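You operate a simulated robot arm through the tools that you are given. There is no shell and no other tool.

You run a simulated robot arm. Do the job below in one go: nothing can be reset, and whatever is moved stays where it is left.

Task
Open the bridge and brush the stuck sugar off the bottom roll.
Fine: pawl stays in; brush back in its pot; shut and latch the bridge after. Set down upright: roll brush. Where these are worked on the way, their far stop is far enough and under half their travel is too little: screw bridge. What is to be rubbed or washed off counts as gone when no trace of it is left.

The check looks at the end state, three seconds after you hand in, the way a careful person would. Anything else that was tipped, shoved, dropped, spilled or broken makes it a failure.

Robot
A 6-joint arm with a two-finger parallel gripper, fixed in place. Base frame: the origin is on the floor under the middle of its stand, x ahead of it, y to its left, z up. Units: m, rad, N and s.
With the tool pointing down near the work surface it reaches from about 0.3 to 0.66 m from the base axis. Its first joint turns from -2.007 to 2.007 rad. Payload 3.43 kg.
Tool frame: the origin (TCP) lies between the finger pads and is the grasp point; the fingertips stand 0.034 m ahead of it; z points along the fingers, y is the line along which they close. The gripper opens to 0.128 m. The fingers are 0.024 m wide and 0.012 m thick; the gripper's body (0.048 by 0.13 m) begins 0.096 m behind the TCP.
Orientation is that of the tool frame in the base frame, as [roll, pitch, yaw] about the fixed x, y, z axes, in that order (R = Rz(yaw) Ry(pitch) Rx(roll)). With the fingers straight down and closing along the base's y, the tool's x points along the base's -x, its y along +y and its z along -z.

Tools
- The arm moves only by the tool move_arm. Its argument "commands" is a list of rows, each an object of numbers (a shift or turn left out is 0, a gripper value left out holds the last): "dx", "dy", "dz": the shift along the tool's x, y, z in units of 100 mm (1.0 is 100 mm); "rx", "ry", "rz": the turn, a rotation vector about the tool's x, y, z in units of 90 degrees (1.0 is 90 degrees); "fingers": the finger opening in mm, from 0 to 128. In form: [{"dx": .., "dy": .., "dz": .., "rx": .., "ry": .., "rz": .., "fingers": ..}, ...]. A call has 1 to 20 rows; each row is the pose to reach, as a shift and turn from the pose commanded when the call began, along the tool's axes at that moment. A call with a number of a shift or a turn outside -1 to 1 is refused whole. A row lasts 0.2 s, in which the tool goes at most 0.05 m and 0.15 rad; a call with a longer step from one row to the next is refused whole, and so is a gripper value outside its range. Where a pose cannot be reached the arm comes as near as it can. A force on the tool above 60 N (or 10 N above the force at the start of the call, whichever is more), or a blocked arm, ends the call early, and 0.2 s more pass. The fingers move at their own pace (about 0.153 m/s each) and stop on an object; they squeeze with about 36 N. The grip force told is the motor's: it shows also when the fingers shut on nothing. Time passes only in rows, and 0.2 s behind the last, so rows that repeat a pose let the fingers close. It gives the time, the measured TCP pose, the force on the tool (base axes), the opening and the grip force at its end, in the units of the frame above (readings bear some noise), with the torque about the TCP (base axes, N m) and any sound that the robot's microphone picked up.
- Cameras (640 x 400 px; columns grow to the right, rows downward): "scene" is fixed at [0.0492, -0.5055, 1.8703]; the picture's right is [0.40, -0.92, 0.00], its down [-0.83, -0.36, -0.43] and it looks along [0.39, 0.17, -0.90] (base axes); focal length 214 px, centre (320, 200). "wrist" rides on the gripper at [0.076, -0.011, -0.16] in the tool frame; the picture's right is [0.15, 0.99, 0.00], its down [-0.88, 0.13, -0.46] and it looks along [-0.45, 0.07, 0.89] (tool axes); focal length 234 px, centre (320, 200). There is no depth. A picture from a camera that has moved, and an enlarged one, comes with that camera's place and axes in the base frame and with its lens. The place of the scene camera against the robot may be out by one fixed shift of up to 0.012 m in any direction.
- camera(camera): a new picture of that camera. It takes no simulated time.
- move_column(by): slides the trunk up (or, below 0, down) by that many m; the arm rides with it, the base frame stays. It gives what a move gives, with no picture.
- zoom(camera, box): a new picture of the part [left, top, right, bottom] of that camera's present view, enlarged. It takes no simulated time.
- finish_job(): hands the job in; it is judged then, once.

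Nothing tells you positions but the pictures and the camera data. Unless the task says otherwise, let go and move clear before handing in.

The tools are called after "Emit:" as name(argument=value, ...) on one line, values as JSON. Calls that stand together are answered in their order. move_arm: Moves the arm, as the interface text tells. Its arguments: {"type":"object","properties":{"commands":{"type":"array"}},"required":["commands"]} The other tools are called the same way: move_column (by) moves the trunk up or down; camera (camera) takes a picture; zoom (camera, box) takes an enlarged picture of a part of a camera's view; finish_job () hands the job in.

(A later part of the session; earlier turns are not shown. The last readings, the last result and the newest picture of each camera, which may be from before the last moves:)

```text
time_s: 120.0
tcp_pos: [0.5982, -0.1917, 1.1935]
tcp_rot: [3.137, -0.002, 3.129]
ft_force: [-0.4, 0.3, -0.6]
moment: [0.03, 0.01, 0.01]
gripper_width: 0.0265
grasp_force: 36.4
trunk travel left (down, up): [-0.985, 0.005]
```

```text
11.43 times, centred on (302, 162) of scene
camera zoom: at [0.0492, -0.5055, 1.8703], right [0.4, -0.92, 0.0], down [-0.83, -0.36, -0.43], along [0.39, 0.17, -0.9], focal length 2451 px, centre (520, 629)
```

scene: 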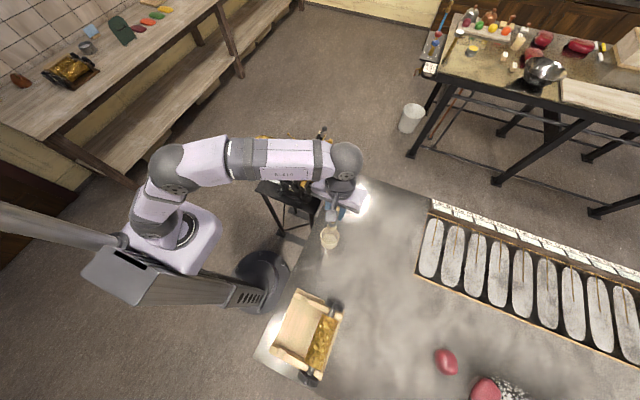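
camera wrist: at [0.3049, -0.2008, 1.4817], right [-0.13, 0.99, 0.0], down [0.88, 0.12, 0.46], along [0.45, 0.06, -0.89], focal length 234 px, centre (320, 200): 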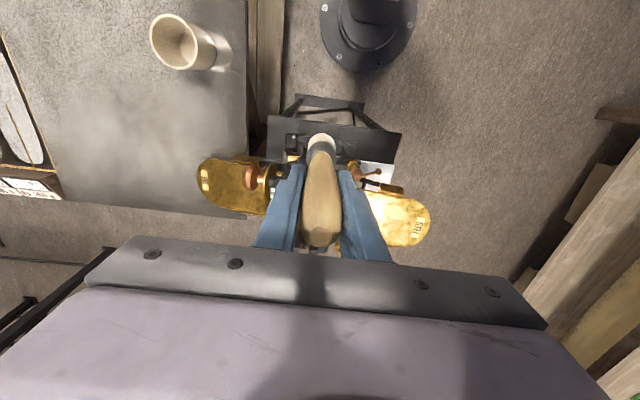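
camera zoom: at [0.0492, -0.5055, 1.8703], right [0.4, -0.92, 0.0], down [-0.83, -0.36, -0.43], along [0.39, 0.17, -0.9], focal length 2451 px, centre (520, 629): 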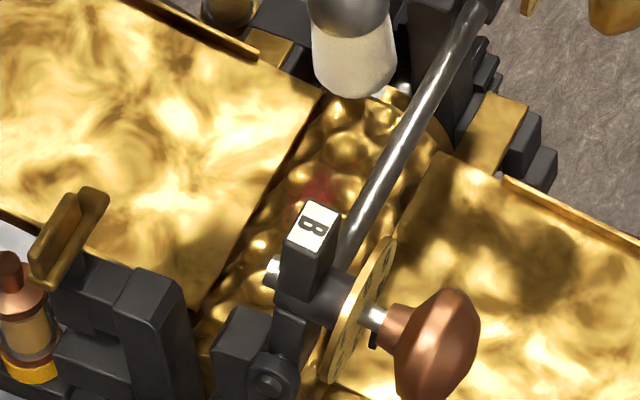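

It works: the front half is clean; two spots remain near x≈0.548 and 0.566. More strokes there with slightly firmer contact.

Emit:
move_arm(commands=[{"dz": 0.2, "dx": 0.13}, {"dz": 0.35, "dx": 0.13}, {"dz": 0.42, "dx": 0.13}, {"dz": 0.43, "dx": 0.25}, {"dz": 0.43, "dx": 0.4}, {"dz": 0.43, "dx": 0.55}, {"dz": 0.43, "dx": 0.7}, {"dz": 0.43, "dx": 0.55}, {"dz": 0.43, "dx": 0.4}, {"dz": 0.43, "dx": 0.25}, {"dz": 0.43, "dx": 0.13}, {"dz": 0.43, "dx": 0.25}, {"dz": 0.43, "dx": 0.4}, {"dz": 0.43, "dx": 0.55}, {"dz": 0.43, "dx": 0.7}, {"dz": 0.43, "dx": 0.55}, {"dz": 0.43, "dx": 0.4}, {"dz": 0.43, "dx": 0.25}, {"dz": 0.43, "dx": 0.13}])

Emit:
zoom(camera="wrist", box=[260, 60, 380, 190])

Emit:
zoom(camera="scene", box=[285, 145, 320, 180])

```text
time_s: 124.0
tcp_pos: [0.5819, -0.1923, 1.1489]
tcp_rot: [3.14, 0.0, 3.127]
ft_force: [-2.7, 0.1, 8.7]
moment: [0.01, 0.24, -0.01]
gripper_width: 0.0262
grasp_force: 36.5
trunk travel left (down, up): [-0.985, 0.005]
```

```text
3.08 times, centred on (320, 125) of wrist
camera zoom: at [0.505, -0.2029, 1.3089], right [-0.13, 0.99, 0.0], down [0.88, 0.12, 0.46], along [0.45, 0.06, -0.89], focal length 720 px, centre (320, 431)
```

zoom: 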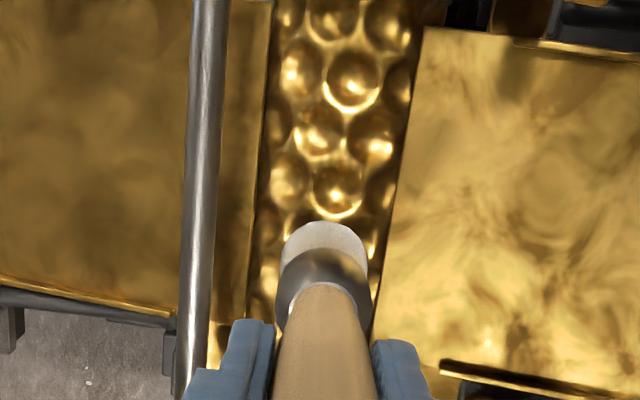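

```text
11.43 times, centred on (302, 162) of scene
camera zoom: at [0.0492, -0.5055, 1.8703], right [0.4, -0.92, 0.0], down [-0.83, -0.36, -0.43], along [0.39, 0.17, -0.9], focal length 2451 px, centre (520, 629)
```

zoom: 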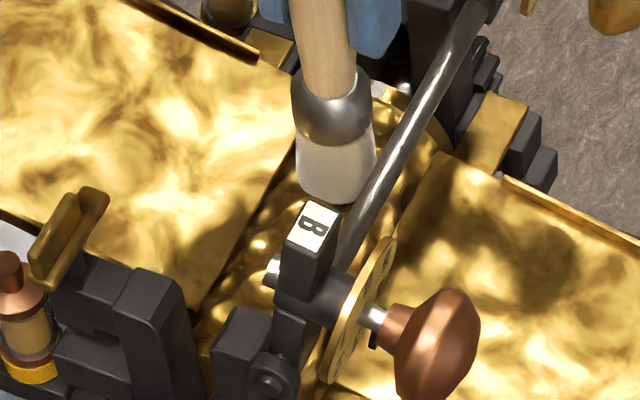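

The visible pink is gone. For thoroughness I make full-length strokes also at slightly different y offsets, then inspect.

Emit:
move_arm(commands=[{"dy": -0.07}, {"dy": -0.07, "dx": 0.2}, {"dy": -0.07, "dx": 0.4}, {"dy": -0.07, "dx": 0.6}, {"dy": -0.07, "dx": 0.75}, {"dy": 0.0, "dx": 0.75}, {"dy": 0.07, "dx": 0.75}, {"dy": 0.07, "dx": 0.6}, {"dy": 0.07, "dx": 0.4}, {"dy": 0.07, "dx": 0.2}, {"dy": 0.07, "dx": 0.0}, {"dy": 0.0, "dx": 0.0}, {"dy": 0.0, "dx": 0.2}, {"dy": 0.0, "dx": 0.4}, {"dy": 0.0, "dx": 0.6}, {"dy": 0.0, "dx": 0.75}, {"dy": 0.0, "dx": 0.5}, {"dy": 0.0, "dx": 0.25}, {"dy": 0.0, "dx": 0.0}])

Emit:
move_arm(commands=[{"dz": -0.2}, {"dz": -0.5}, {"dz": -0.9}, {"dz": -1.0}, {"dz": -1.0}])

Emit:
zoom(camera="wrist", box=[260, 60, 380, 190])

Emit:
zoom(camera="scene", box=[285, 145, 320, 180])

```text
time_s: 128.0
tcp_pos: [0.5845, -0.1906, 1.1483]
tcp_rot: [3.14, -0.003, 3.127]
ft_force: [0.5, 0.1, -0.1]
moment: [0.0, 0.01, 0.01]
gripper_width: 0.0263
grasp_force: 35.8
trunk travel left (down, up): [-0.985, 0.005]
```

```text
time_s: 129.2
tcp_pos: [0.5832, -0.1903, 1.2485]
tcp_rot: [3.138, -0.002, 3.129]
ft_force: [0.0, 0.1, -1.0]
moment: [0.02, -0.01, 0.04]
gripper_width: 0.0265
grasp_force: 36.5
trunk travel left (down, up): [-0.985, 0.005]
```

```text
3.08 times, centred on (320, 125) of wrist
camera zoom: at [0.5066, -0.202, 1.4086], right [-0.13, 0.99, 0.0], down [0.88, 0.12, 0.46], along [0.45, 0.06, -0.89], focal length 720 px, centre (320, 431)
```

zoom: 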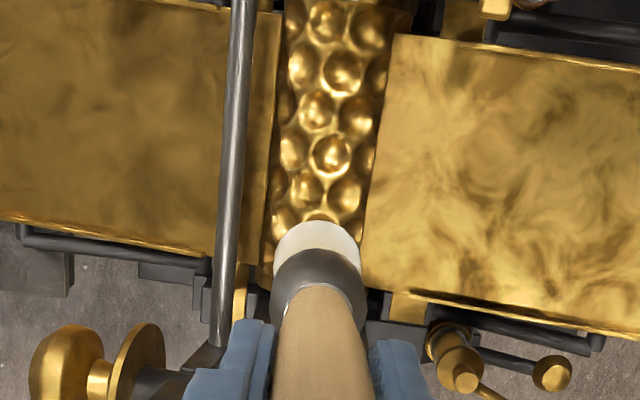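

```text
11.43 times, centred on (302, 162) of scene
camera zoom: at [0.0492, -0.5055, 1.8703], right [0.4, -0.92, 0.0], down [-0.83, -0.36, -0.43], along [0.39, 0.17, -0.9], focal length 2451 px, centre (520, 629)
```

zoom: 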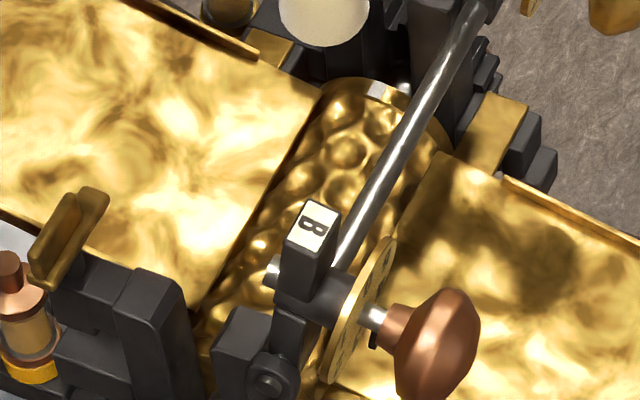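

No pink visible. Let me zoom harder for faint traces.

Emit:
zoom(camera="wrist", box=[300, 55, 345, 100])

Emit:
zoom(camera="wrist", box=[300, 90, 345, 135])

Emit:
zoom(camera="scene", box=[294, 150, 314, 175])

```text
8.89 times, centred on (322, 78) of wrist
camera zoom: at [0.5066, -0.202, 1.4086], right [-0.13, 0.99, 0.0], down [0.88, 0.12, 0.46], along [0.45, 0.06, -0.89], focal length 2082 px, centre (298, 1289)
```

zoom: 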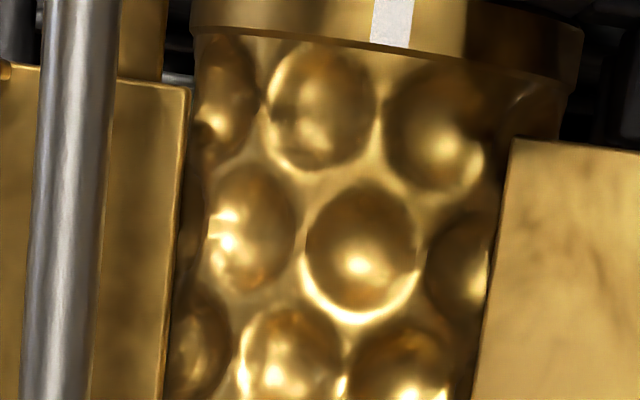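

```text
8.89 times, centred on (322, 112) of wrist
camera zoom: at [0.5066, -0.202, 1.4086], right [-0.13, 0.99, 0.0], down [0.88, 0.12, 0.46], along [0.45, 0.06, -0.89], focal length 2082 px, centre (298, 978)
```

zoom: 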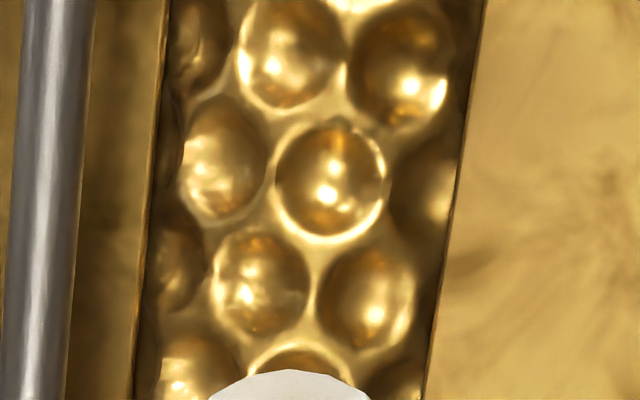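

```text
16.00 times, centred on (304, 162) of scene
camera zoom: at [0.0492, -0.5055, 1.8703], right [0.4, -0.92, 0.0], down [-0.83, -0.36, -0.43], along [0.39, 0.17, -0.9], focal length 3432 px, centre (576, 800)
```

zoom: 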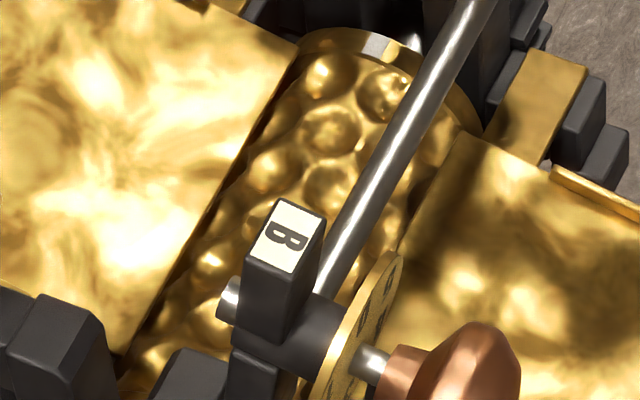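

Emit:
move_arm(commands=[{"dy": 0.3, "dz": -0.1}, {"dy": 0.6, "dz": -0.2}, {"dy": 0.8, "dz": -0.3}, {"dy": 0.8, "dz": -0.3}])

Emit:
zoom(camera="wrist", box=[230, 70, 310, 170])

Emit:
zoom(camera="wrist", box=[250, 80, 300, 130])

```text
time_s: 130.2
tcp_pos: [0.5838, -0.1121, 1.2787]
tcp_rot: [3.138, 0.0, 3.127]
ft_force: [0.9, 0.5, -1.0]
moment: [0.02, -0.01, 0.02]
gripper_width: 0.0262
grasp_force: 35.6
trunk travel left (down, up): [-0.985, 0.005]
```

```text
4.00 times, centred on (270, 120) of wrist
camera zoom: at [0.5074, -0.1227, 1.4396], right [-0.13, 0.99, 0.0], down [0.88, 0.12, 0.46], along [0.45, 0.06, -0.89], focal length 937 px, centre (520, 520)
```

zoom: 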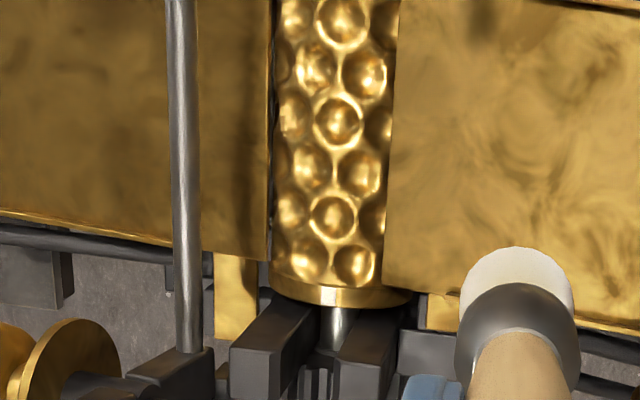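

```text
8.00 times, centred on (275, 105) of wrist
camera zoom: at [0.5074, -0.1227, 1.4396], right [-0.13, 0.99, 0.0], down [0.88, 0.12, 0.46], along [0.45, 0.06, -0.89], focal length 1873 px, centre (680, 960)
```

zoom: 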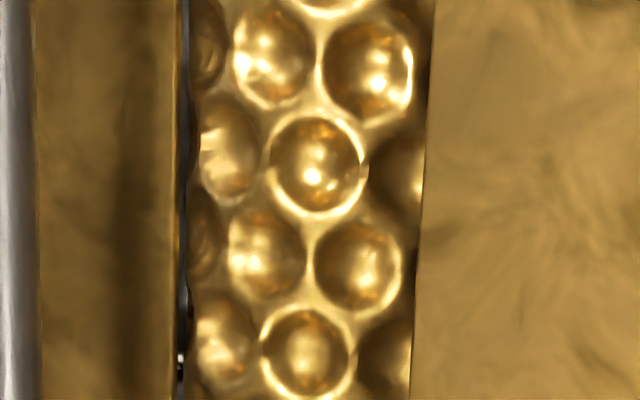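

Emit:
zoom(camera="wrist", box=[285, 125, 345, 165])

Emit:
zoom(camera="wrist", box=[230, 20, 330, 90])

```text
10.00 times, centred on (315, 145) of wrist
camera zoom: at [0.5074, -0.1227, 1.4396], right [-0.13, 0.99, 0.0], down [0.88, 0.12, 0.46], along [0.45, 0.06, -0.89], focal length 2342 px, centre (370, 750)
```

zoom: 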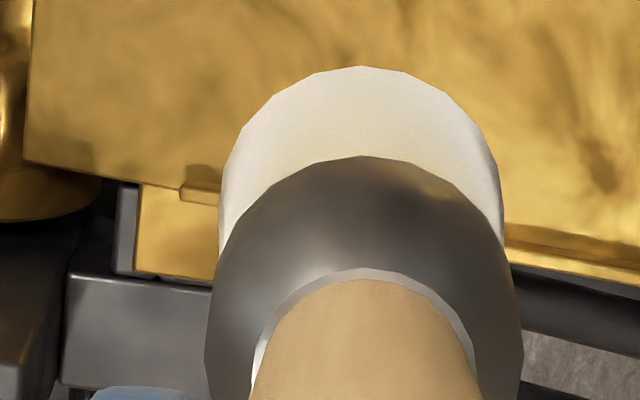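

```text
5.71 times, centred on (280, 55) of wrist
camera zoom: at [0.5074, -0.1227, 1.4396], right [-0.13, 0.99, 0.0], down [0.88, 0.12, 0.46], along [0.45, 0.06, -0.89], focal length 1338 px, centre (549, 1029)
```

zoom: 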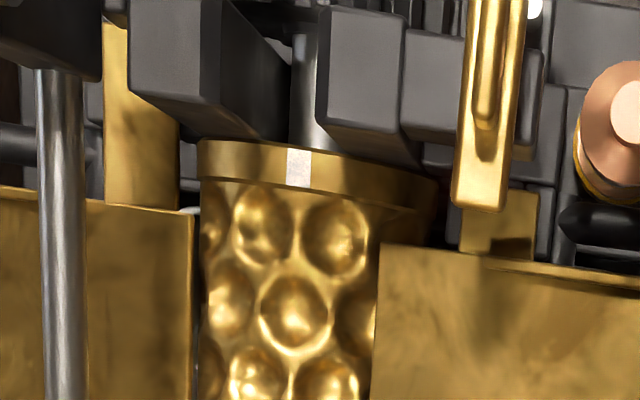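

The roll is clean over its whole visible length, and its index mark hasn't moved. Now I carry the brush back to the pot along the same route.

Emit:
move_arm(commands=[{"dx": 0.2, "dy": -0.1, "dz": -0.1}, {"dx": 0.4, "dy": -0.3, "dz": -0.2}, {"dx": 0.6, "dy": -0.5, "dz": -0.35}, {"dx": 0.8, "dy": -0.7, "dz": -0.42}, {"dx": 0.84, "dy": -0.78, "dz": -0.42}, {"dx": 0.84, "dy": -0.78, "dz": -0.42}])

Emit:
move_arm(commands=[{"dx": 0.4}, {"dx": 0.8}, {"dx": 1.0}, {"dx": 1.0}])

Emit:
move_arm(commands=[{"dx": 0.4}, {"dx": 0.8}, {"dx": 1.0, "dy": -0.2}, {"dx": 1.0, "dy": -0.6}, {"dx": 1.0, "dy": -1.0}, {"dx": 1.0, "dy": -1.0}])

Emit:
move_arm(commands=[{"dx": 0.1, "dy": -0.4}, {"dx": 0.13, "dy": -0.8}, {"dx": 0.13, "dy": -1.0}, {"dx": 0.13, "dy": -1.0}])

```text
time_s: 131.6
tcp_pos: [0.4997, -0.1913, 1.321]
tcp_rot: [3.14, -0.001, 3.13]
ft_force: [-0.1, -0.8, -1.2]
moment: [-0.03, -0.01, 0.0]
gripper_width: 0.0263
grasp_force: 36.3
trunk travel left (down, up): [-0.985, 0.005]
```

```text
time_s: 132.6
tcp_pos: [0.3987, -0.1881, 1.3196]
tcp_rot: [3.141, -0.002, 3.13]
ft_force: [0.0, 0.1, -0.1]
moment: [-0.01, 0.02, 0.0]
gripper_width: 0.0266
grasp_force: 35.9
trunk travel left (down, up): [-0.985, 0.005]
```

```text
time_s: 134.0
tcp_pos: [0.2961, -0.2859, 1.3231]
tcp_rot: [3.14, 0.0, 3.129]
ft_force: [0.3, -0.1, -0.2]
moment: [0.0, -0.03, 0.0]
gripper_width: 0.0266
grasp_force: 36.4
trunk travel left (down, up): [-0.985, 0.005]
```

```text
time_s: 135.0
tcp_pos: [0.2842, -0.3865, 1.3179]
tcp_rot: [3.14, 0.0, 3.13]
ft_force: [0.7, -0.2, -0.6]
moment: [-0.03, 0.0, 0.02]
gripper_width: 0.0263
grasp_force: 36.5
trunk travel left (down, up): [-0.985, 0.005]
```

Emit:
move_arm(commands=[{"dx": -0.037, "dy": -0.3}, {"dx": -0.037, "dy": -0.605}, {"dx": -0.037, "dy": -0.605, "dz": 0.3}, {"dx": -0.037, "dy": -0.605, "dz": 0.6}, {"dx": -0.037, "dy": -0.605, "dz": 0.6}])

Emit:
camera(camera="wrist")

Emit:
zoom(camera="scene", box=[300, 185, 370, 265])

```text
time_s: 136.2
tcp_pos: [0.2868, -0.4466, 1.26]
tcp_rot: [3.139, 0.0, 3.129]
ft_force: [-0.3, -0.2, -0.7]
moment: [-0.02, 0.0, -0.01]
gripper_width: 0.0263
grasp_force: 36.1
trunk travel left (down, up): [-0.985, 0.005]
```

```text
taken
camera wrist: at [0.2101, -0.4575, 1.4206], right [-0.13, 0.99, 0.0], down [0.88, 0.12, 0.46], along [0.45, 0.06, -0.89], focal length 234 px, centre (320, 200)
```

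wrist: 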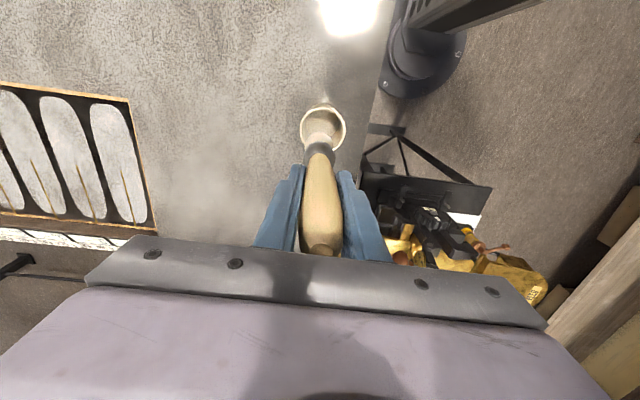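

```text
5.00 times, centred on (335, 225) of scene
camera zoom: at [0.0492, -0.5055, 1.8703], right [0.4, -0.92, 0.0], down [-0.83, -0.36, -0.43], along [0.39, 0.17, -0.9], focal length 1072 px, centre (245, 75)
```

zoom: 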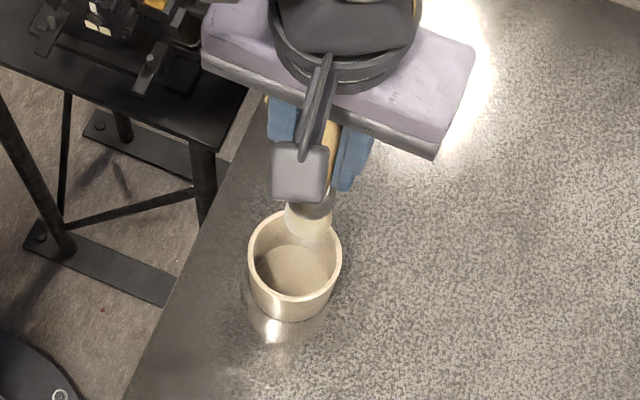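

The brush is aligned with the pot (it sits ≈8 mm higher in the grip now). Lowering it in, slowly near the bottom.

Emit:
move_arm(commands=[{"dz": 0.3}, {"dz": 0.6}, {"dz": 0.9}, {"dz": 1.0}, {"dz": 1.0}])

Emit:
move_arm(commands=[{"dz": 0.2}, {"dz": 0.4}, {"dz": 0.6}, {"dz": 0.75}, {"dz": 0.82}, {"dz": 0.82}])

```text
time_s: 137.4
tcp_pos: [0.2877, -0.4461, 1.1602]
tcp_rot: [3.138, -0.001, 3.128]
ft_force: [0.3, 0.2, 0.0]
moment: [0.01, -0.03, -0.03]
gripper_width: 0.0265
grasp_force: 35.6
trunk travel left (down, up): [-0.985, 0.005]
```

```text
time_s: 138.8
tcp_pos: [0.2883, -0.4464, 1.0765]
tcp_rot: [3.138, 0.0, 3.131]
ft_force: [0.1, -0.1, 0.2]
moment: [0.0, 0.02, 0.0]
gripper_width: 0.0263
grasp_force: 36.3
trunk travel left (down, up): [-0.985, 0.005]
```

Emit:
move_arm(commands=[{"dz": 0.02}, {"dz": 0.04}, {"dz": 0.04}])

Emit:
move_arm(commands=[{"dz": 0.02}, {"dz": 0.03}, {"dz": 0.03}])

Emit:
move_arm(commands=[{"dz": 0.01}, {"dz": 0.02}, {"dz": 0.02}])

```text
time_s: 139.6
tcp_pos: [0.2868, -0.4469, 1.0738]
tcp_rot: [3.14, 0.002, 3.13]
ft_force: [0.5, -0.4, -1.6]
moment: [0.01, -0.03, 0.01]
gripper_width: 0.0261
grasp_force: 36.0
trunk travel left (down, up): [-0.985, 0.005]
```

```text
time_s: 140.4
tcp_pos: [0.2876, -0.4458, 1.0696]
tcp_rot: [3.139, 0.001, 3.129]
ft_force: [-0.3, -0.3, 0.0]
moment: [-0.01, -0.02, 0.04]
gripper_width: 0.0265
grasp_force: 36.0
trunk travel left (down, up): [-0.985, 0.005]
```

```text
time_s: 141.2
tcp_pos: [0.2876, -0.4455, 1.0684]
tcp_rot: [3.139, 0.0, 3.129]
ft_force: [0.0, 0.3, -1.6]
moment: [-0.01, -0.01, 0.02]
gripper_width: 0.0262
grasp_force: 35.9
trunk travel left (down, up): [-0.985, 0.005]
```

Emit:
move_arm(commands=[{"dz": 0.01}, {"dz": 0.02}, {"dz": 0.02}])

Emit:
move_arm(commands=[{"dz": 0.01}, {"dz": 0.02}, {"dz": 0.02}])

Emit:
camera(camera="wrist")

```text
time_s: 142.0
tcp_pos: [0.2874, -0.4461, 1.0675]
tcp_rot: [3.141, 0.001, 3.13]
ft_force: [-0.3, 0.1, -0.3]
moment: [0.01, -0.02, 0.02]
gripper_width: 0.026
grasp_force: 36.2
trunk travel left (down, up): [-0.985, 0.005]
```

```text
time_s: 142.8
tcp_pos: [0.2865, -0.4462, 1.0651]
tcp_rot: [3.139, 0.001, 3.131]
ft_force: [0.9, 0.3, 5.4]
moment: [0.07, -0.02, 0.0]
gripper_width: 0.0263
grasp_force: 35.5
trunk travel left (down, up): [-0.985, 0.005]
```

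```text
taken
camera wrist: at [0.2098, -0.4565, 1.2254], right [-0.13, 0.99, 0.0], down [0.88, 0.12, 0.46], along [0.45, 0.06, -0.89], focal length 234 px, centre (320, 200)
```

wrist: 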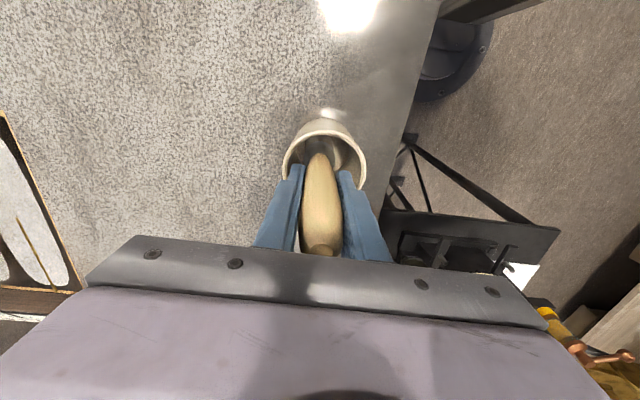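

The brush touches the pot floor (5 N). I open the fingers gradually and rise.

Emit:
move_arm(commands=[{"fingers": 27}, {"fingers": 30}, {"fingers": 36}, {"fingers": 50}, {"fingers": 60}, {"fingers": 60}])

Emit:
camera(camera="wrist")

Emit:
move_arm(commands=[{"dz": -0.2}, {"dz": -0.5}, {"dz": -0.9}, {"dz": -1.0}, {"dz": -1.0}])

Emit:
camera(camera="wrist")

```text
time_s: 144.2
tcp_pos: [0.2871, -0.4459, 1.0648]
tcp_rot: [3.14, 0.0, 3.13]
ft_force: [-0.2, 0.2, 1.1]
moment: [0.0, -0.02, 0.04]
gripper_width: 0.06
grasp_force: 0.1
trunk travel left (down, up): [-0.985, 0.005]
```

```text
taken
camera wrist: at [0.21, -0.4567, 1.2248], right [-0.13, 0.99, 0.0], down [0.88, 0.12, 0.46], along [0.45, 0.06, -0.89], focal length 234 px, centre (320, 200)
```

wrist: 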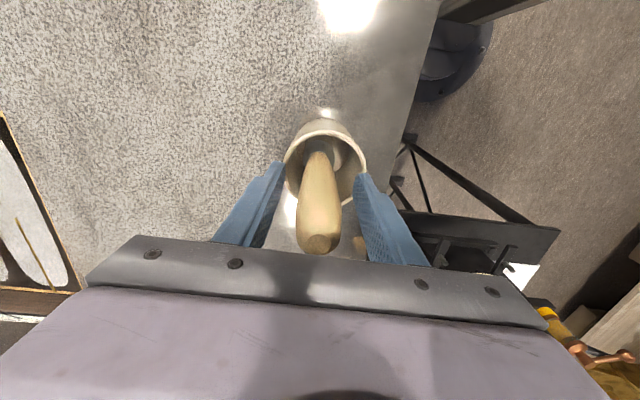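

```text
time_s: 145.4
tcp_pos: [0.2875, -0.4473, 1.165]
tcp_rot: [3.14, 0.001, 3.13]
ft_force: [0.2, -0.2, 0.3]
moment: [-0.01, -0.01, 0.02]
gripper_width: 0.0601
grasp_force: 0.1
trunk travel left (down, up): [-0.985, 0.005]
```

```text
taken
camera wrist: at [0.2105, -0.457, 1.3257], right [-0.13, 0.99, 0.0], down [0.88, 0.12, 0.46], along [0.45, 0.06, -0.89], focal length 234 px, centre (320, 200)
```

wrist: 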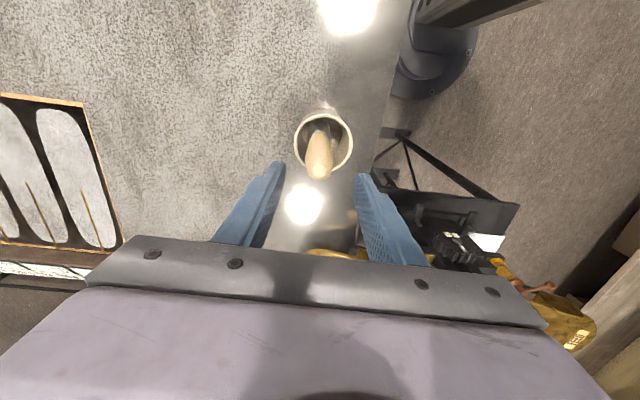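

Emit:
move_arm(commands=[{"dz": -0.4}, {"dz": -0.8}, {"dz": -1.0}, {"dz": -1.0, "dx": 0.0, "dy": 0.4}, {"dz": -1.0, "dy": 0.8}, {"dz": -1.0, "dy": 0.8}])

Emit:
zoom(camera="scene", box=[310, 215, 350, 255])

Emit:
zoom(camera="wrist", box=[235, 80, 315, 160])

```text
time_s: 146.8
tcp_pos: [0.2869, -0.3679, 1.2644]
tcp_rot: [3.138, -0.001, 3.13]
ft_force: [0.7, 0.2, 0.4]
moment: [0.04, -0.01, -0.02]
gripper_width: 0.0601
grasp_force: 0.0
trunk travel left (down, up): [-0.985, 0.005]
```

```text
10.00 times, centred on (330, 235) of scene
camera zoom: at [0.0492, -0.5055, 1.8703], right [0.4, -0.92, 0.0], down [-0.83, -0.36, -0.43], along [0.39, 0.17, -0.9], focal length 2145 px, centre (220, -150)
```

zoom: 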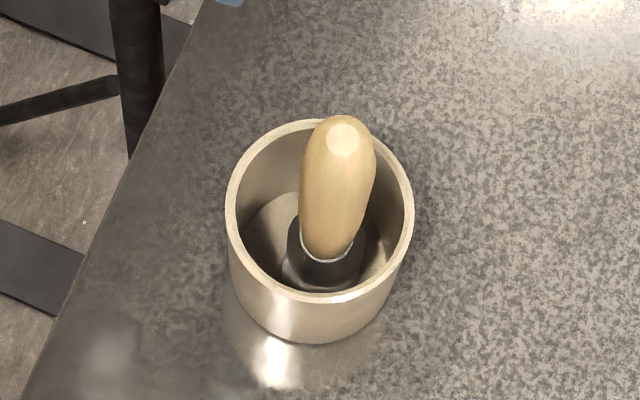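

```text
5.00 times, centred on (275, 120) of wrist
camera zoom: at [0.2101, -0.3784, 1.4245], right [-0.13, 0.99, 0.0], down [0.88, 0.12, 0.46], along [0.45, 0.06, -0.89], focal length 1171 px, centre (545, 600)
```

zoom: 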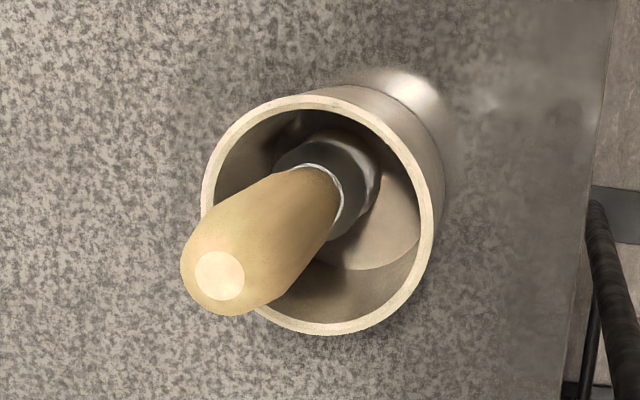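

The brush stands upright in its pot (tilt ≈1°). Now to close the bridge: I'll go behind the lever on its out side with closed fingers, push the ball towards +y past vertical, then press it down from above. First I turn the tool and travel above everything.

Emit:
move_arm(commands=[{"rz": 0.09, "dx": -0.1, "dy": 0.1, "dz": -0.1, "fingers": 0}, {"rz": 0.18, "dx": -0.2, "dy": 0.2, "dz": -0.2}, {"rz": 0.27, "dx": -0.3, "dy": 0.3, "dz": -0.3}, {"rz": 0.36, "dx": -0.4, "dy": 0.4, "dz": -0.35}, {"rz": 0.45, "dx": -0.5, "dy": 0.5, "dz": -0.35}, {"rz": 0.54, "dx": -0.6, "dy": 0.53, "dz": -0.35}, {"rz": 0.63, "dx": -0.7, "dy": 0.53, "dz": -0.35}, {"rz": 0.72, "dx": -0.8, "dy": 0.53, "dz": -0.35}, {"rz": 0.81, "dx": -0.9, "dy": 0.53, "dz": -0.35}, {"rz": 0.9, "dx": -1.0, "dy": 0.53, "dz": -0.35}, {"rz": 0.96, "dx": -1.0, "dy": 0.53, "dz": -0.35}, {"rz": 1.0, "dx": -1.0, "dy": 0.53, "dz": -0.35}, {"rz": 1.0, "dx": -1.0, "dy": 0.53, "dz": -0.35}])

```text
time_s: 149.6
tcp_pos: [0.3883, -0.3154, 1.2997]
tcp_rot: [-3.14, -0.002, 1.559]
ft_force: [-0.2, 0.0, 0.1]
moment: [0.0, 0.02, 0.01]
gripper_width: 0.0
grasp_force: 33.2
trunk travel left (down, up): [-0.985, 0.005]
```

Emit:
move_arm(commands=[{"rx": -0.08, "dy": 0.2}, {"rx": -0.16, "dy": 0.4}, {"rx": -0.24, "dy": 0.6}, {"rx": -0.32, "dy": 0.8}, {"rx": -0.34, "dy": 0.8}, {"rx": -0.34, "dy": 0.8}])

Emit:
camera(camera="wrist")

```text
time_s: 151.0
tcp_pos: [0.4695, -0.3161, 1.3003]
tcp_rot: [2.607, -0.001, 1.557]
ft_force: [0.7, -0.1, 0.0]
moment: [0.0, 0.0, -0.01]
gripper_width: 0.0
grasp_force: 33.2
trunk travel left (down, up): [-0.985, 0.005]
```

```text
taken
camera wrist: at [0.378, -0.24, 1.4321], right [0.85, 0.13, 0.5], down [-0.13, -0.88, 0.46], along [0.51, -0.46, -0.73], focal length 234 px, centre (320, 200)
```

wrist: 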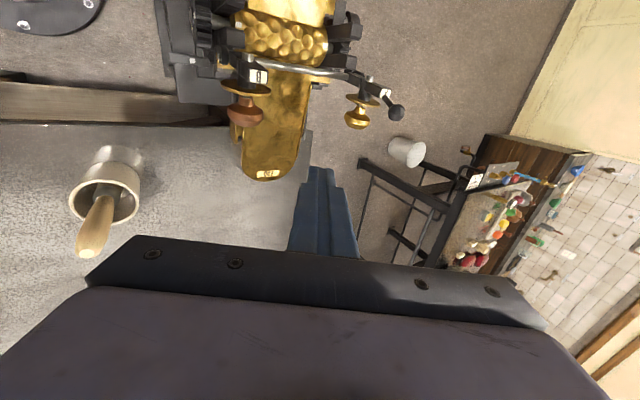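

I can see the ball at ≈(0.638,-0.267,1.203) and knobs below it. I move out behind it (y≈-0.316), staying above the knobs.

Emit:
move_arm(commands=[{"dx": 0.005, "dy": 0.2, "dz": 0.18}, {"dx": 0.01, "dy": 0.42, "dz": 0.37}, {"dx": 0.01, "dy": 0.63, "dz": 0.55}, {"dx": 0.01, "dy": 0.63, "dz": 0.55}])

Emit:
move_arm(commands=[{"dx": 0.005, "dy": 0.2, "dz": 0.18}, {"dx": 0.01, "dy": 0.42, "dz": 0.37}, {"dx": 0.01, "dy": 0.63, "dz": 0.55}, {"dx": 0.01, "dy": 0.63, "dz": 0.55}])

Emit:
camera(camera="wrist")

Emit:
zoom(camera="scene", box=[275, 90, 355, 190])

```text
time_s: 152.0
tcp_pos: [0.5503, -0.3164, 1.2863]
tcp_rot: [2.608, -0.002, 1.557]
ft_force: [0.6, -0.4, 0.5]
moment: [0.0, -0.02, 0.0]
gripper_width: 0.0
grasp_force: 33.3
trunk travel left (down, up): [-0.985, 0.005]
```

```text
time_s: 153.0
tcp_pos: [0.6332, -0.3161, 1.269]
tcp_rot: [2.607, -0.001, 1.56]
ft_force: [-1.1, -0.1, 0.1]
moment: [0.0, -0.01, 0.01]
gripper_width: 0.0001
grasp_force: 33.4
trunk travel left (down, up): [-0.985, 0.005]
```

```text
taken
camera wrist: at [0.5421, -0.2401, 1.4019], right [0.85, 0.13, 0.5], down [-0.13, -0.88, 0.46], along [0.51, -0.46, -0.73], focal length 234 px, centre (320, 200)
```

wrist: 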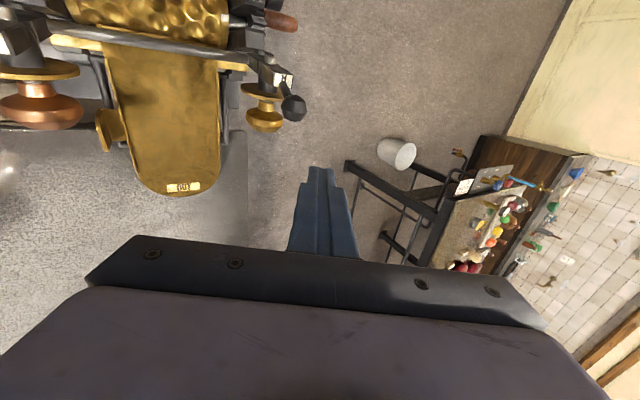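

```text
4.00 times, centred on (315, 140) of scene
camera zoom: at [0.0492, -0.5055, 1.8703], right [0.4, -0.92, 0.0], down [-0.83, -0.36, -0.43], along [0.39, 0.17, -0.9], focal length 858 px, centre (340, 440)
```

zoom: 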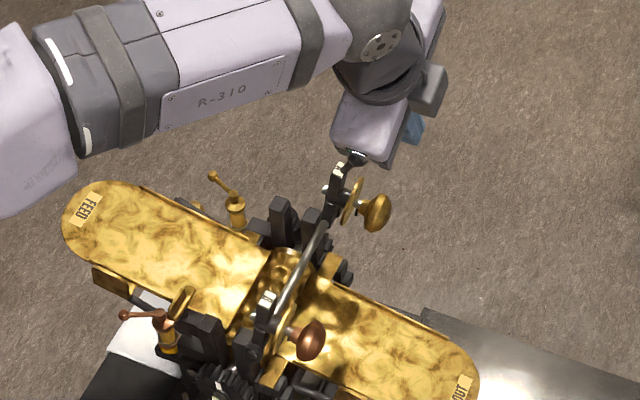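

Descend to put the fingertips beside the ball (tips ≈1.175, clear of the knob), then push in +y slowly.

Emit:
move_arm(commands=[{"dy": -0.15, "dz": 0.25}, {"dy": -0.3, "dz": 0.508}, {"dy": -0.3, "dz": 0.508}, {"dx": 0.15, "dy": -0.3, "dz": 0.508}, {"dx": 0.25, "dy": -0.3, "dz": 0.508}, {"dx": 0.35, "dy": -0.3, "dz": 0.508}, {"dx": 0.45, "dy": -0.3, "dz": 0.508}, {"dx": 0.55, "dy": -0.3, "dz": 0.508}, {"dx": 0.65, "dy": -0.3, "dz": 0.508}, {"dx": 0.65, "dy": -0.3, "dz": 0.508}])

Emit:
zoom(camera="scene", box=[265, 100, 345, 200])

Emit:
camera(camera="wrist")

```text
time_s: 155.2
tcp_pos: [0.6335, -0.25, 1.2112]
tcp_rot: [2.608, -0.004, 1.558]
ft_force: [-0.5, -2.4, -0.8]
moment: [-0.02, -0.02, 0.0]
gripper_width: 0.0001
grasp_force: 33.2
trunk travel left (down, up): [-0.985, 0.005]
```

```text
4.00 times, centred on (305, 150) of scene
camera zoom: at [0.0492, -0.5055, 1.8703], right [0.4, -0.92, 0.0], down [-0.83, -0.36, -0.43], along [0.39, 0.17, -0.9], focal length 858 px, centre (380, 400)
```

zoom: 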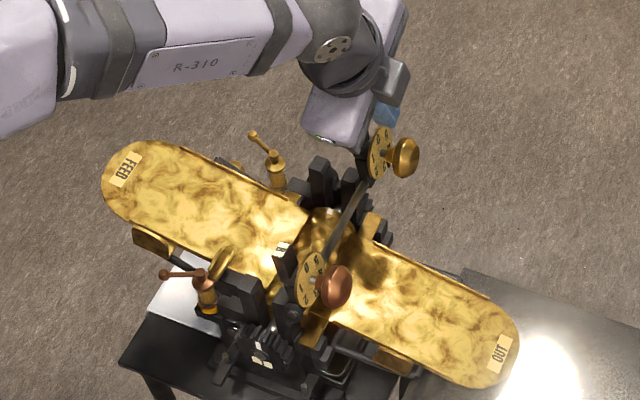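

```text
taken
camera wrist: at [0.5426, -0.1747, 1.3429], right [0.85, 0.13, 0.5], down [-0.13, -0.88, 0.46], along [0.5, -0.45, -0.73], focal length 234 px, centre (320, 200)
```

wrist: 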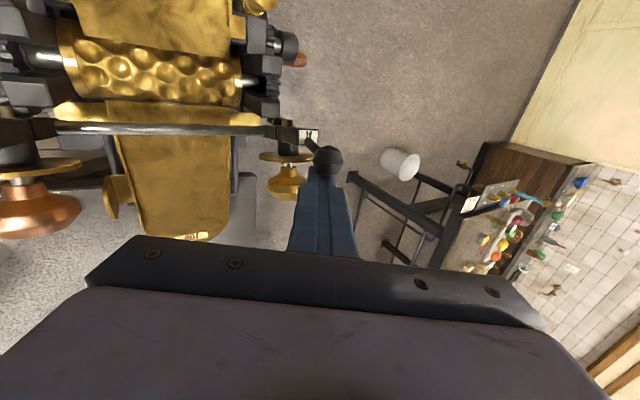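

It closes smoothly with 2–3 N. I continue pushing, lowering slightly to stay behind the ball.

Emit:
move_arm(commands=[{"dx": 0.1}, {"dx": 0.2}, {"dx": 0.3, "dy": -0.025, "dz": 0.043}, {"dx": 0.4, "dy": -0.05, "dz": 0.086}, {"dx": 0.5, "dy": -0.075, "dz": 0.13}, {"dx": 0.58, "dy": -0.1, "dz": 0.172}, {"dx": 0.58, "dy": -0.1, "dz": 0.172}])

Emit:
zoom(camera="scene", box=[265, 100, 345, 200])

Emit:
camera(camera="wrist")

```text
time_s: 156.8
tcp_pos: [0.6336, -0.1915, 1.1922]
tcp_rot: [2.604, -0.002, 1.558]
ft_force: [-0.4, 1.3, 7.1]
moment: [0.0, -0.13, 0.0]
gripper_width: 0.0002
grasp_force: 33.0
trunk travel left (down, up): [-0.985, 0.005]
```

```text
4.00 times, centred on (305, 150) of scene
camera zoom: at [0.0492, -0.5055, 1.8703], right [0.4, -0.92, 0.0], down [-0.83, -0.36, -0.43], along [0.39, 0.17, -0.9], focal length 858 px, centre (380, 400)
```

zoom: 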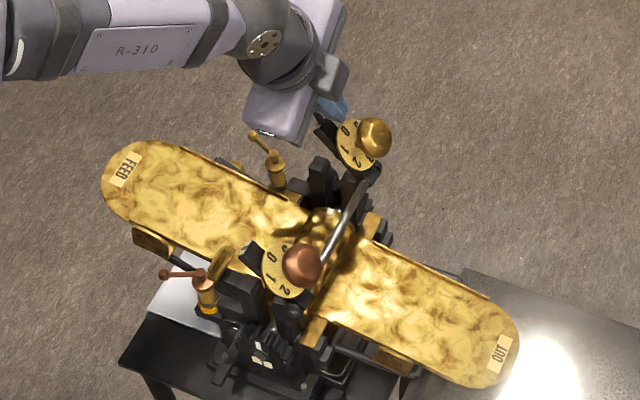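

```text
taken
camera wrist: at [0.5429, -0.1152, 1.3245], right [0.85, 0.14, 0.51], down [-0.13, -0.88, 0.46], along [0.51, -0.46, -0.73], focal length 234 px, centre (320, 200)
```

wrist: 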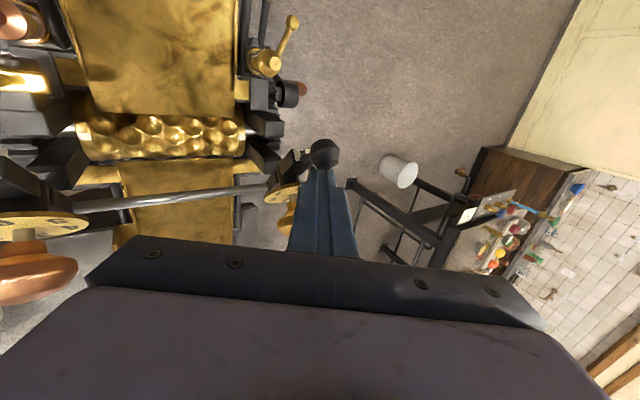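

Bridge is at about 45° now. I reposition above the ball to press it down.

Emit:
move_arm(commands=[{"dy": 0.13, "dz": -0.22}, {"dy": 0.255, "dz": -0.43}, {"dx": 0.14, "dy": 0.17, "dz": -0.48}, {"dx": 0.272, "dy": 0.092, "dz": -0.527}, {"dx": 0.272, "dy": 0.092, "dz": -0.527}])

Emit:
camera(camera="wrist")

Emit:
zoom(camera="scene", box=[285, 100, 335, 150])

```text
time_s: 158.0
tcp_pos: [0.6158, -0.1655, 1.2401]
tcp_rot: [2.608, -0.002, 1.56]
ft_force: [0.4, 0.4, -0.6]
moment: [0.01, -0.02, 0.0]
gripper_width: 0.0
grasp_force: 33.1
trunk travel left (down, up): [-0.985, 0.005]
```

```text
taken
camera wrist: at [0.5247, -0.089, 1.3731], right [0.85, 0.13, 0.5], down [-0.13, -0.88, 0.46], along [0.5, -0.46, -0.73], focal length 234 px, centre (320, 200)
```

wrist: 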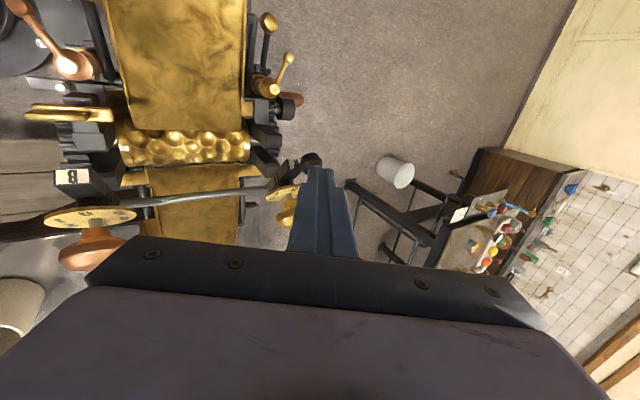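

```text
8.00 times, centred on (310, 125) of scene
camera zoom: at [0.0492, -0.5055, 1.8703], right [0.4, -0.92, 0.0], down [-0.83, -0.36, -0.43], along [0.39, 0.17, -0.9], focal length 1716 px, centre (400, 800)
```

zoom: 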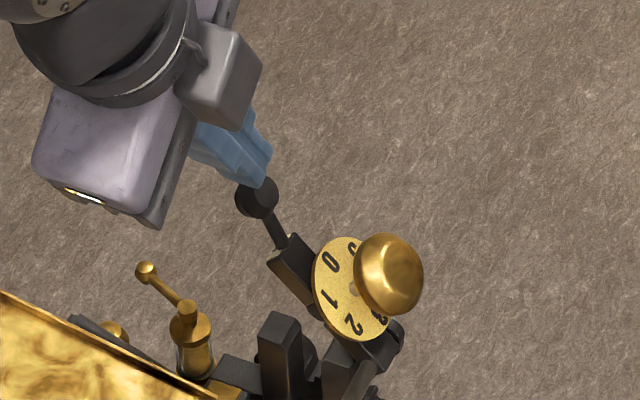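

Fingertips are right above the ball. Pressing down along the arc, first half.

Emit:
move_arm(commands=[{"dx": 0.05, "dy": -0.07, "dz": 0.11}, {"dx": 0.102, "dy": -0.13, "dz": 0.202}, {"dx": 0.175, "dy": -0.168, "dz": 0.263}, {"dx": 0.242, "dy": -0.209, "dz": 0.33}, {"dx": 0.301, "dy": -0.253, "dz": 0.402}, {"dx": 0.301, "dy": -0.253, "dz": 0.402}])

Emit:
zoom(camera="scene", box=[265, 100, 345, 200])

Emit:
camera(camera="wrist")

```text
time_s: 159.4
tcp_pos: [0.615, -0.1354, 1.1924]
tcp_rot: [2.608, -0.001, 1.556]
ft_force: [-0.2, -0.8, -0.6]
moment: [-0.02, 0.03, -0.03]
gripper_width: 0.0001
grasp_force: 33.5
trunk travel left (down, up): [-0.985, 0.005]
```

```text
4.00 times, centred on (305, 150) of scene
camera zoom: at [0.0492, -0.5055, 1.8703], right [0.4, -0.92, 0.0], down [-0.83, -0.36, -0.43], along [0.39, 0.17, -0.9], focal length 858 px, centre (380, 400)
```

zoom: 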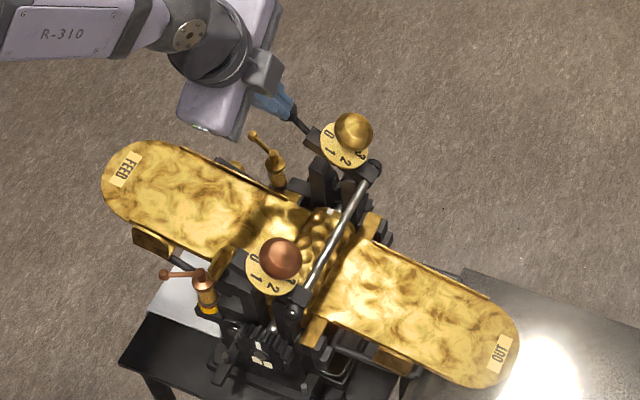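

```text
taken
camera wrist: at [0.5242, -0.0588, 1.3252], right [0.85, 0.13, 0.5], down [-0.13, -0.88, 0.46], along [0.5, -0.46, -0.73], focal length 234 px, centre (320, 200)
```

wrist: 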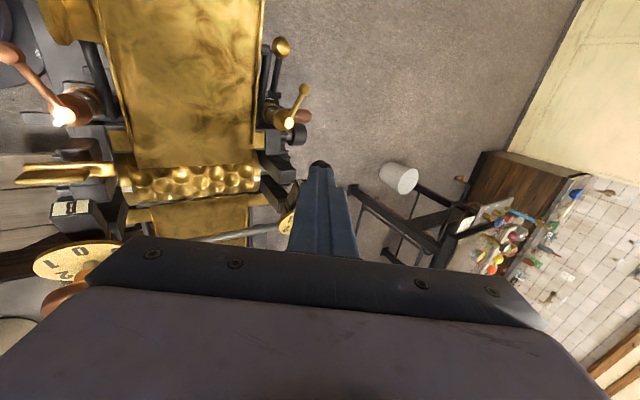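

It follows nicely. Continuing down to the closed position.

Emit:
move_arm(commands=[{"dx": 0.052, "dy": -0.046, "dz": 0.075}, {"dx": 0.097, "dy": -0.093, "dz": 0.155}, {"dx": 0.132, "dy": -0.143, "dz": 0.237}, {"dx": 0.16, "dy": -0.193, "dz": 0.322}, {"dx": 0.178, "dy": -0.242, "dz": 0.403}, {"dx": 0.178, "dy": -0.242, "dz": 0.403}])

Emit:
zoom(camera="scene", box=[265, 100, 345, 200])

```text
time_s: 160.8
tcp_pos: [0.6146, -0.117, 1.1455]
tcp_rot: [2.607, -0.002, 1.558]
ft_force: [0.9, 0.0, 2.2]
moment: [-0.03, -0.01, 0.01]
gripper_width: 0.0
grasp_force: 33.4
trunk travel left (down, up): [-0.985, 0.005]
```

```text
4.00 times, centred on (305, 150) of scene
camera zoom: at [0.0492, -0.5055, 1.8703], right [0.4, -0.92, 0.0], down [-0.83, -0.36, -0.43], along [0.39, 0.17, -0.9], focal length 858 px, centre (380, 400)
```

zoom: 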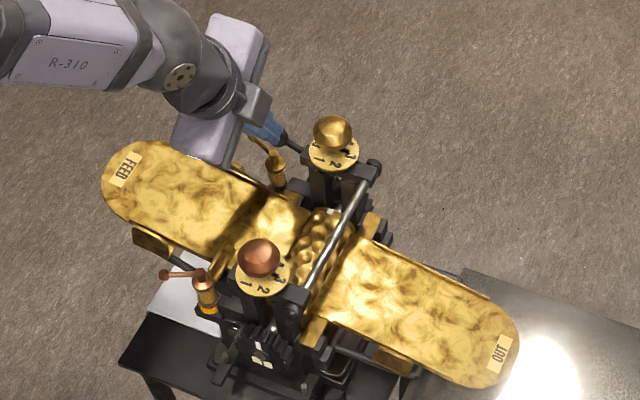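

Nearly closed. I press a few millimetres further to feel the seat.

Emit:
move_arm(commands=[{"dy": -0.015, "dz": 0.026}, {"dy": -0.03, "dz": 0.052}, {"dy": -0.03, "dz": 0.052}])

Emit:
zoom(camera="scene", box=[285, 115, 335, 155])

```text
time_s: 161.6
tcp_pos: [0.6134, -0.1175, 1.1457]
tcp_rot: [2.6, 0.001, 1.557]
ft_force: [-5.5, -1.0, 23.5]
moment: [-0.05, -0.26, -0.02]
gripper_width: 0.0
grasp_force: 32.9
trunk travel left (down, up): [-0.985, 0.005]
```

```text
10.00 times, centred on (310, 135) of scene
camera zoom: at [0.0492, -0.5055, 1.8703], right [0.4, -0.92, 0.0], down [-0.83, -0.36, -0.43], along [0.39, 0.17, -0.9], focal length 2145 px, centre (420, 850)
```

zoom: 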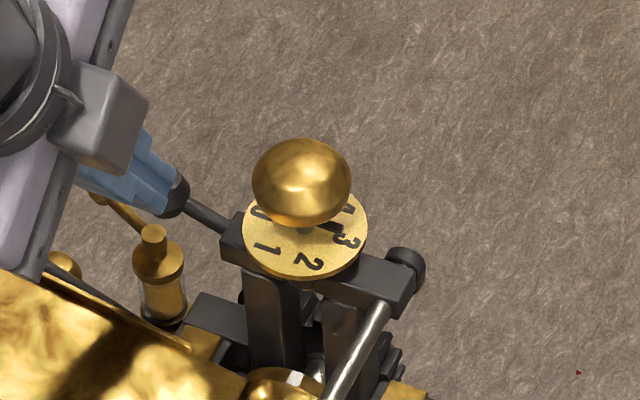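

The bridge is seated (24 N, no further travel). I back off upward and retract, then straighten the tool to work the latch.

Emit:
move_arm(commands=[{"dy": 0.13, "dz": -0.22}, {"dy": 0.3, "dz": -0.5}, {"dy": 0.45, "dz": -0.8}, {"dy": 0.1, "dz": -1.0}, {"dy": -0.2, "dz": -1.0}, {"dy": -0.2, "dz": -1.0}])

Emit:
move_arm(commands=[{"rx": 0.08}, {"rx": 0.16}, {"rx": 0.24}, {"rx": 0.32}, {"rx": 0.34}, {"rx": 0.34}])

Emit:
zoom(camera="scene", box=[265, 110, 335, 200])

```text
time_s: 163.0
tcp_pos: [0.5482, -0.1184, 1.2149]
tcp_rot: [2.608, -0.003, 1.559]
ft_force: [-0.3, 0.3, -1.5]
moment: [-0.01, -0.03, 0.0]
gripper_width: 0.0001
grasp_force: 32.4
trunk travel left (down, up): [-0.985, 0.005]
```

```text
time_s: 164.4
tcp_pos: [0.5467, -0.117, 1.2171]
tcp_rot: [-3.139, -0.002, 1.558]
ft_force: [-0.2, -0.1, -0.2]
moment: [-0.03, 0.0, -0.01]
gripper_width: 0.0002
grasp_force: 32.5
trunk travel left (down, up): [-0.985, 0.005]
```

```text
4.44 times, centred on (300, 155) of scene
camera zoom: at [0.0492, -0.5055, 1.8703], right [0.4, -0.92, 0.0], down [-0.83, -0.36, -0.43], along [0.39, 0.17, -0.9], focal length 953 px, centre (409, 400)
```

zoom: 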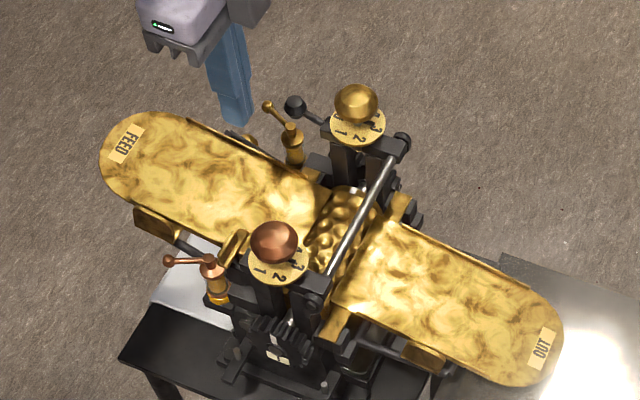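

The bridge is fully shut and the roll is clean. Now over the latch with fingers closing along y.

Emit:
move_arm(commands=[{"rz": -0.08, "dz": -0.2}, {"rz": -0.17, "dz": -0.4}, {"rz": -0.26, "dz": -0.4, "dy": -0.2}, {"rz": -0.35, "dz": -0.4, "dy": -0.4}, {"rz": -0.44, "dz": -0.4, "dy": -0.6}, {"rz": -0.53, "dz": -0.4, "dy": -0.8}, {"rz": -0.62, "dz": -0.4, "dy": -0.87, "dx": -0.1}, {"rz": -0.71, "dz": -0.4, "dy": -0.87, "dx": -0.2}, {"rz": -0.8, "dz": -0.4, "dy": -0.87, "dx": -0.21}, {"rz": -0.89, "dz": -0.4, "dy": -0.87, "dx": -0.21}, {"rz": -0.97, "dz": -0.4, "dy": -0.87, "dx": -0.21, "fingers": 16}, {"rz": -1.005, "dz": -0.4, "dy": -0.87, "dx": -0.21}, {"rz": -1.005, "dz": -0.4, "dy": -0.87, "dx": -0.21}])

Emit:
camera(camera="wrist")

Emit:
zoom(camera="wrist", box=[250, 100, 390, 220])

```text
refused: -1.005 is not a number from -1 to 1
```

```text
taken
camera wrist: at [0.5369, -0.0409, 1.377], right [0.99, 0.13, 0.0], down [0.12, -0.88, 0.45], along [0.06, -0.45, -0.89], focal length 234 px, centre (320, 200)
```

wrist: 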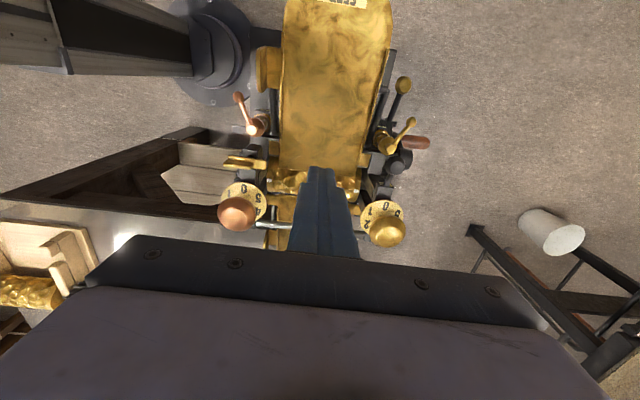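

```text
3.33 times, centred on (320, 160) of wrist
camera zoom: at [0.5369, -0.0409, 1.377], right [0.99, 0.13, 0.0], down [0.12, -0.88, 0.45], along [0.06, -0.45, -0.89], focal length 781 px, centre (320, 333)
```

zoom: 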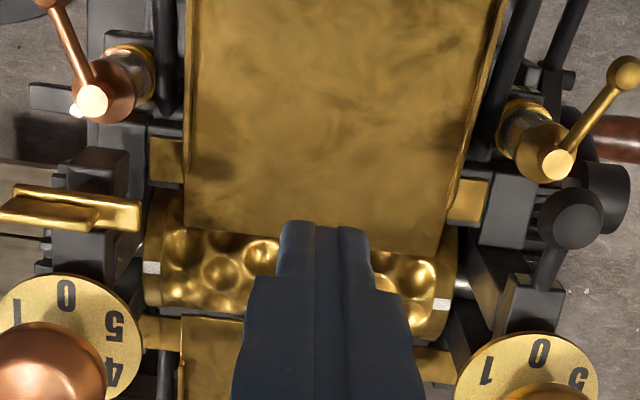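

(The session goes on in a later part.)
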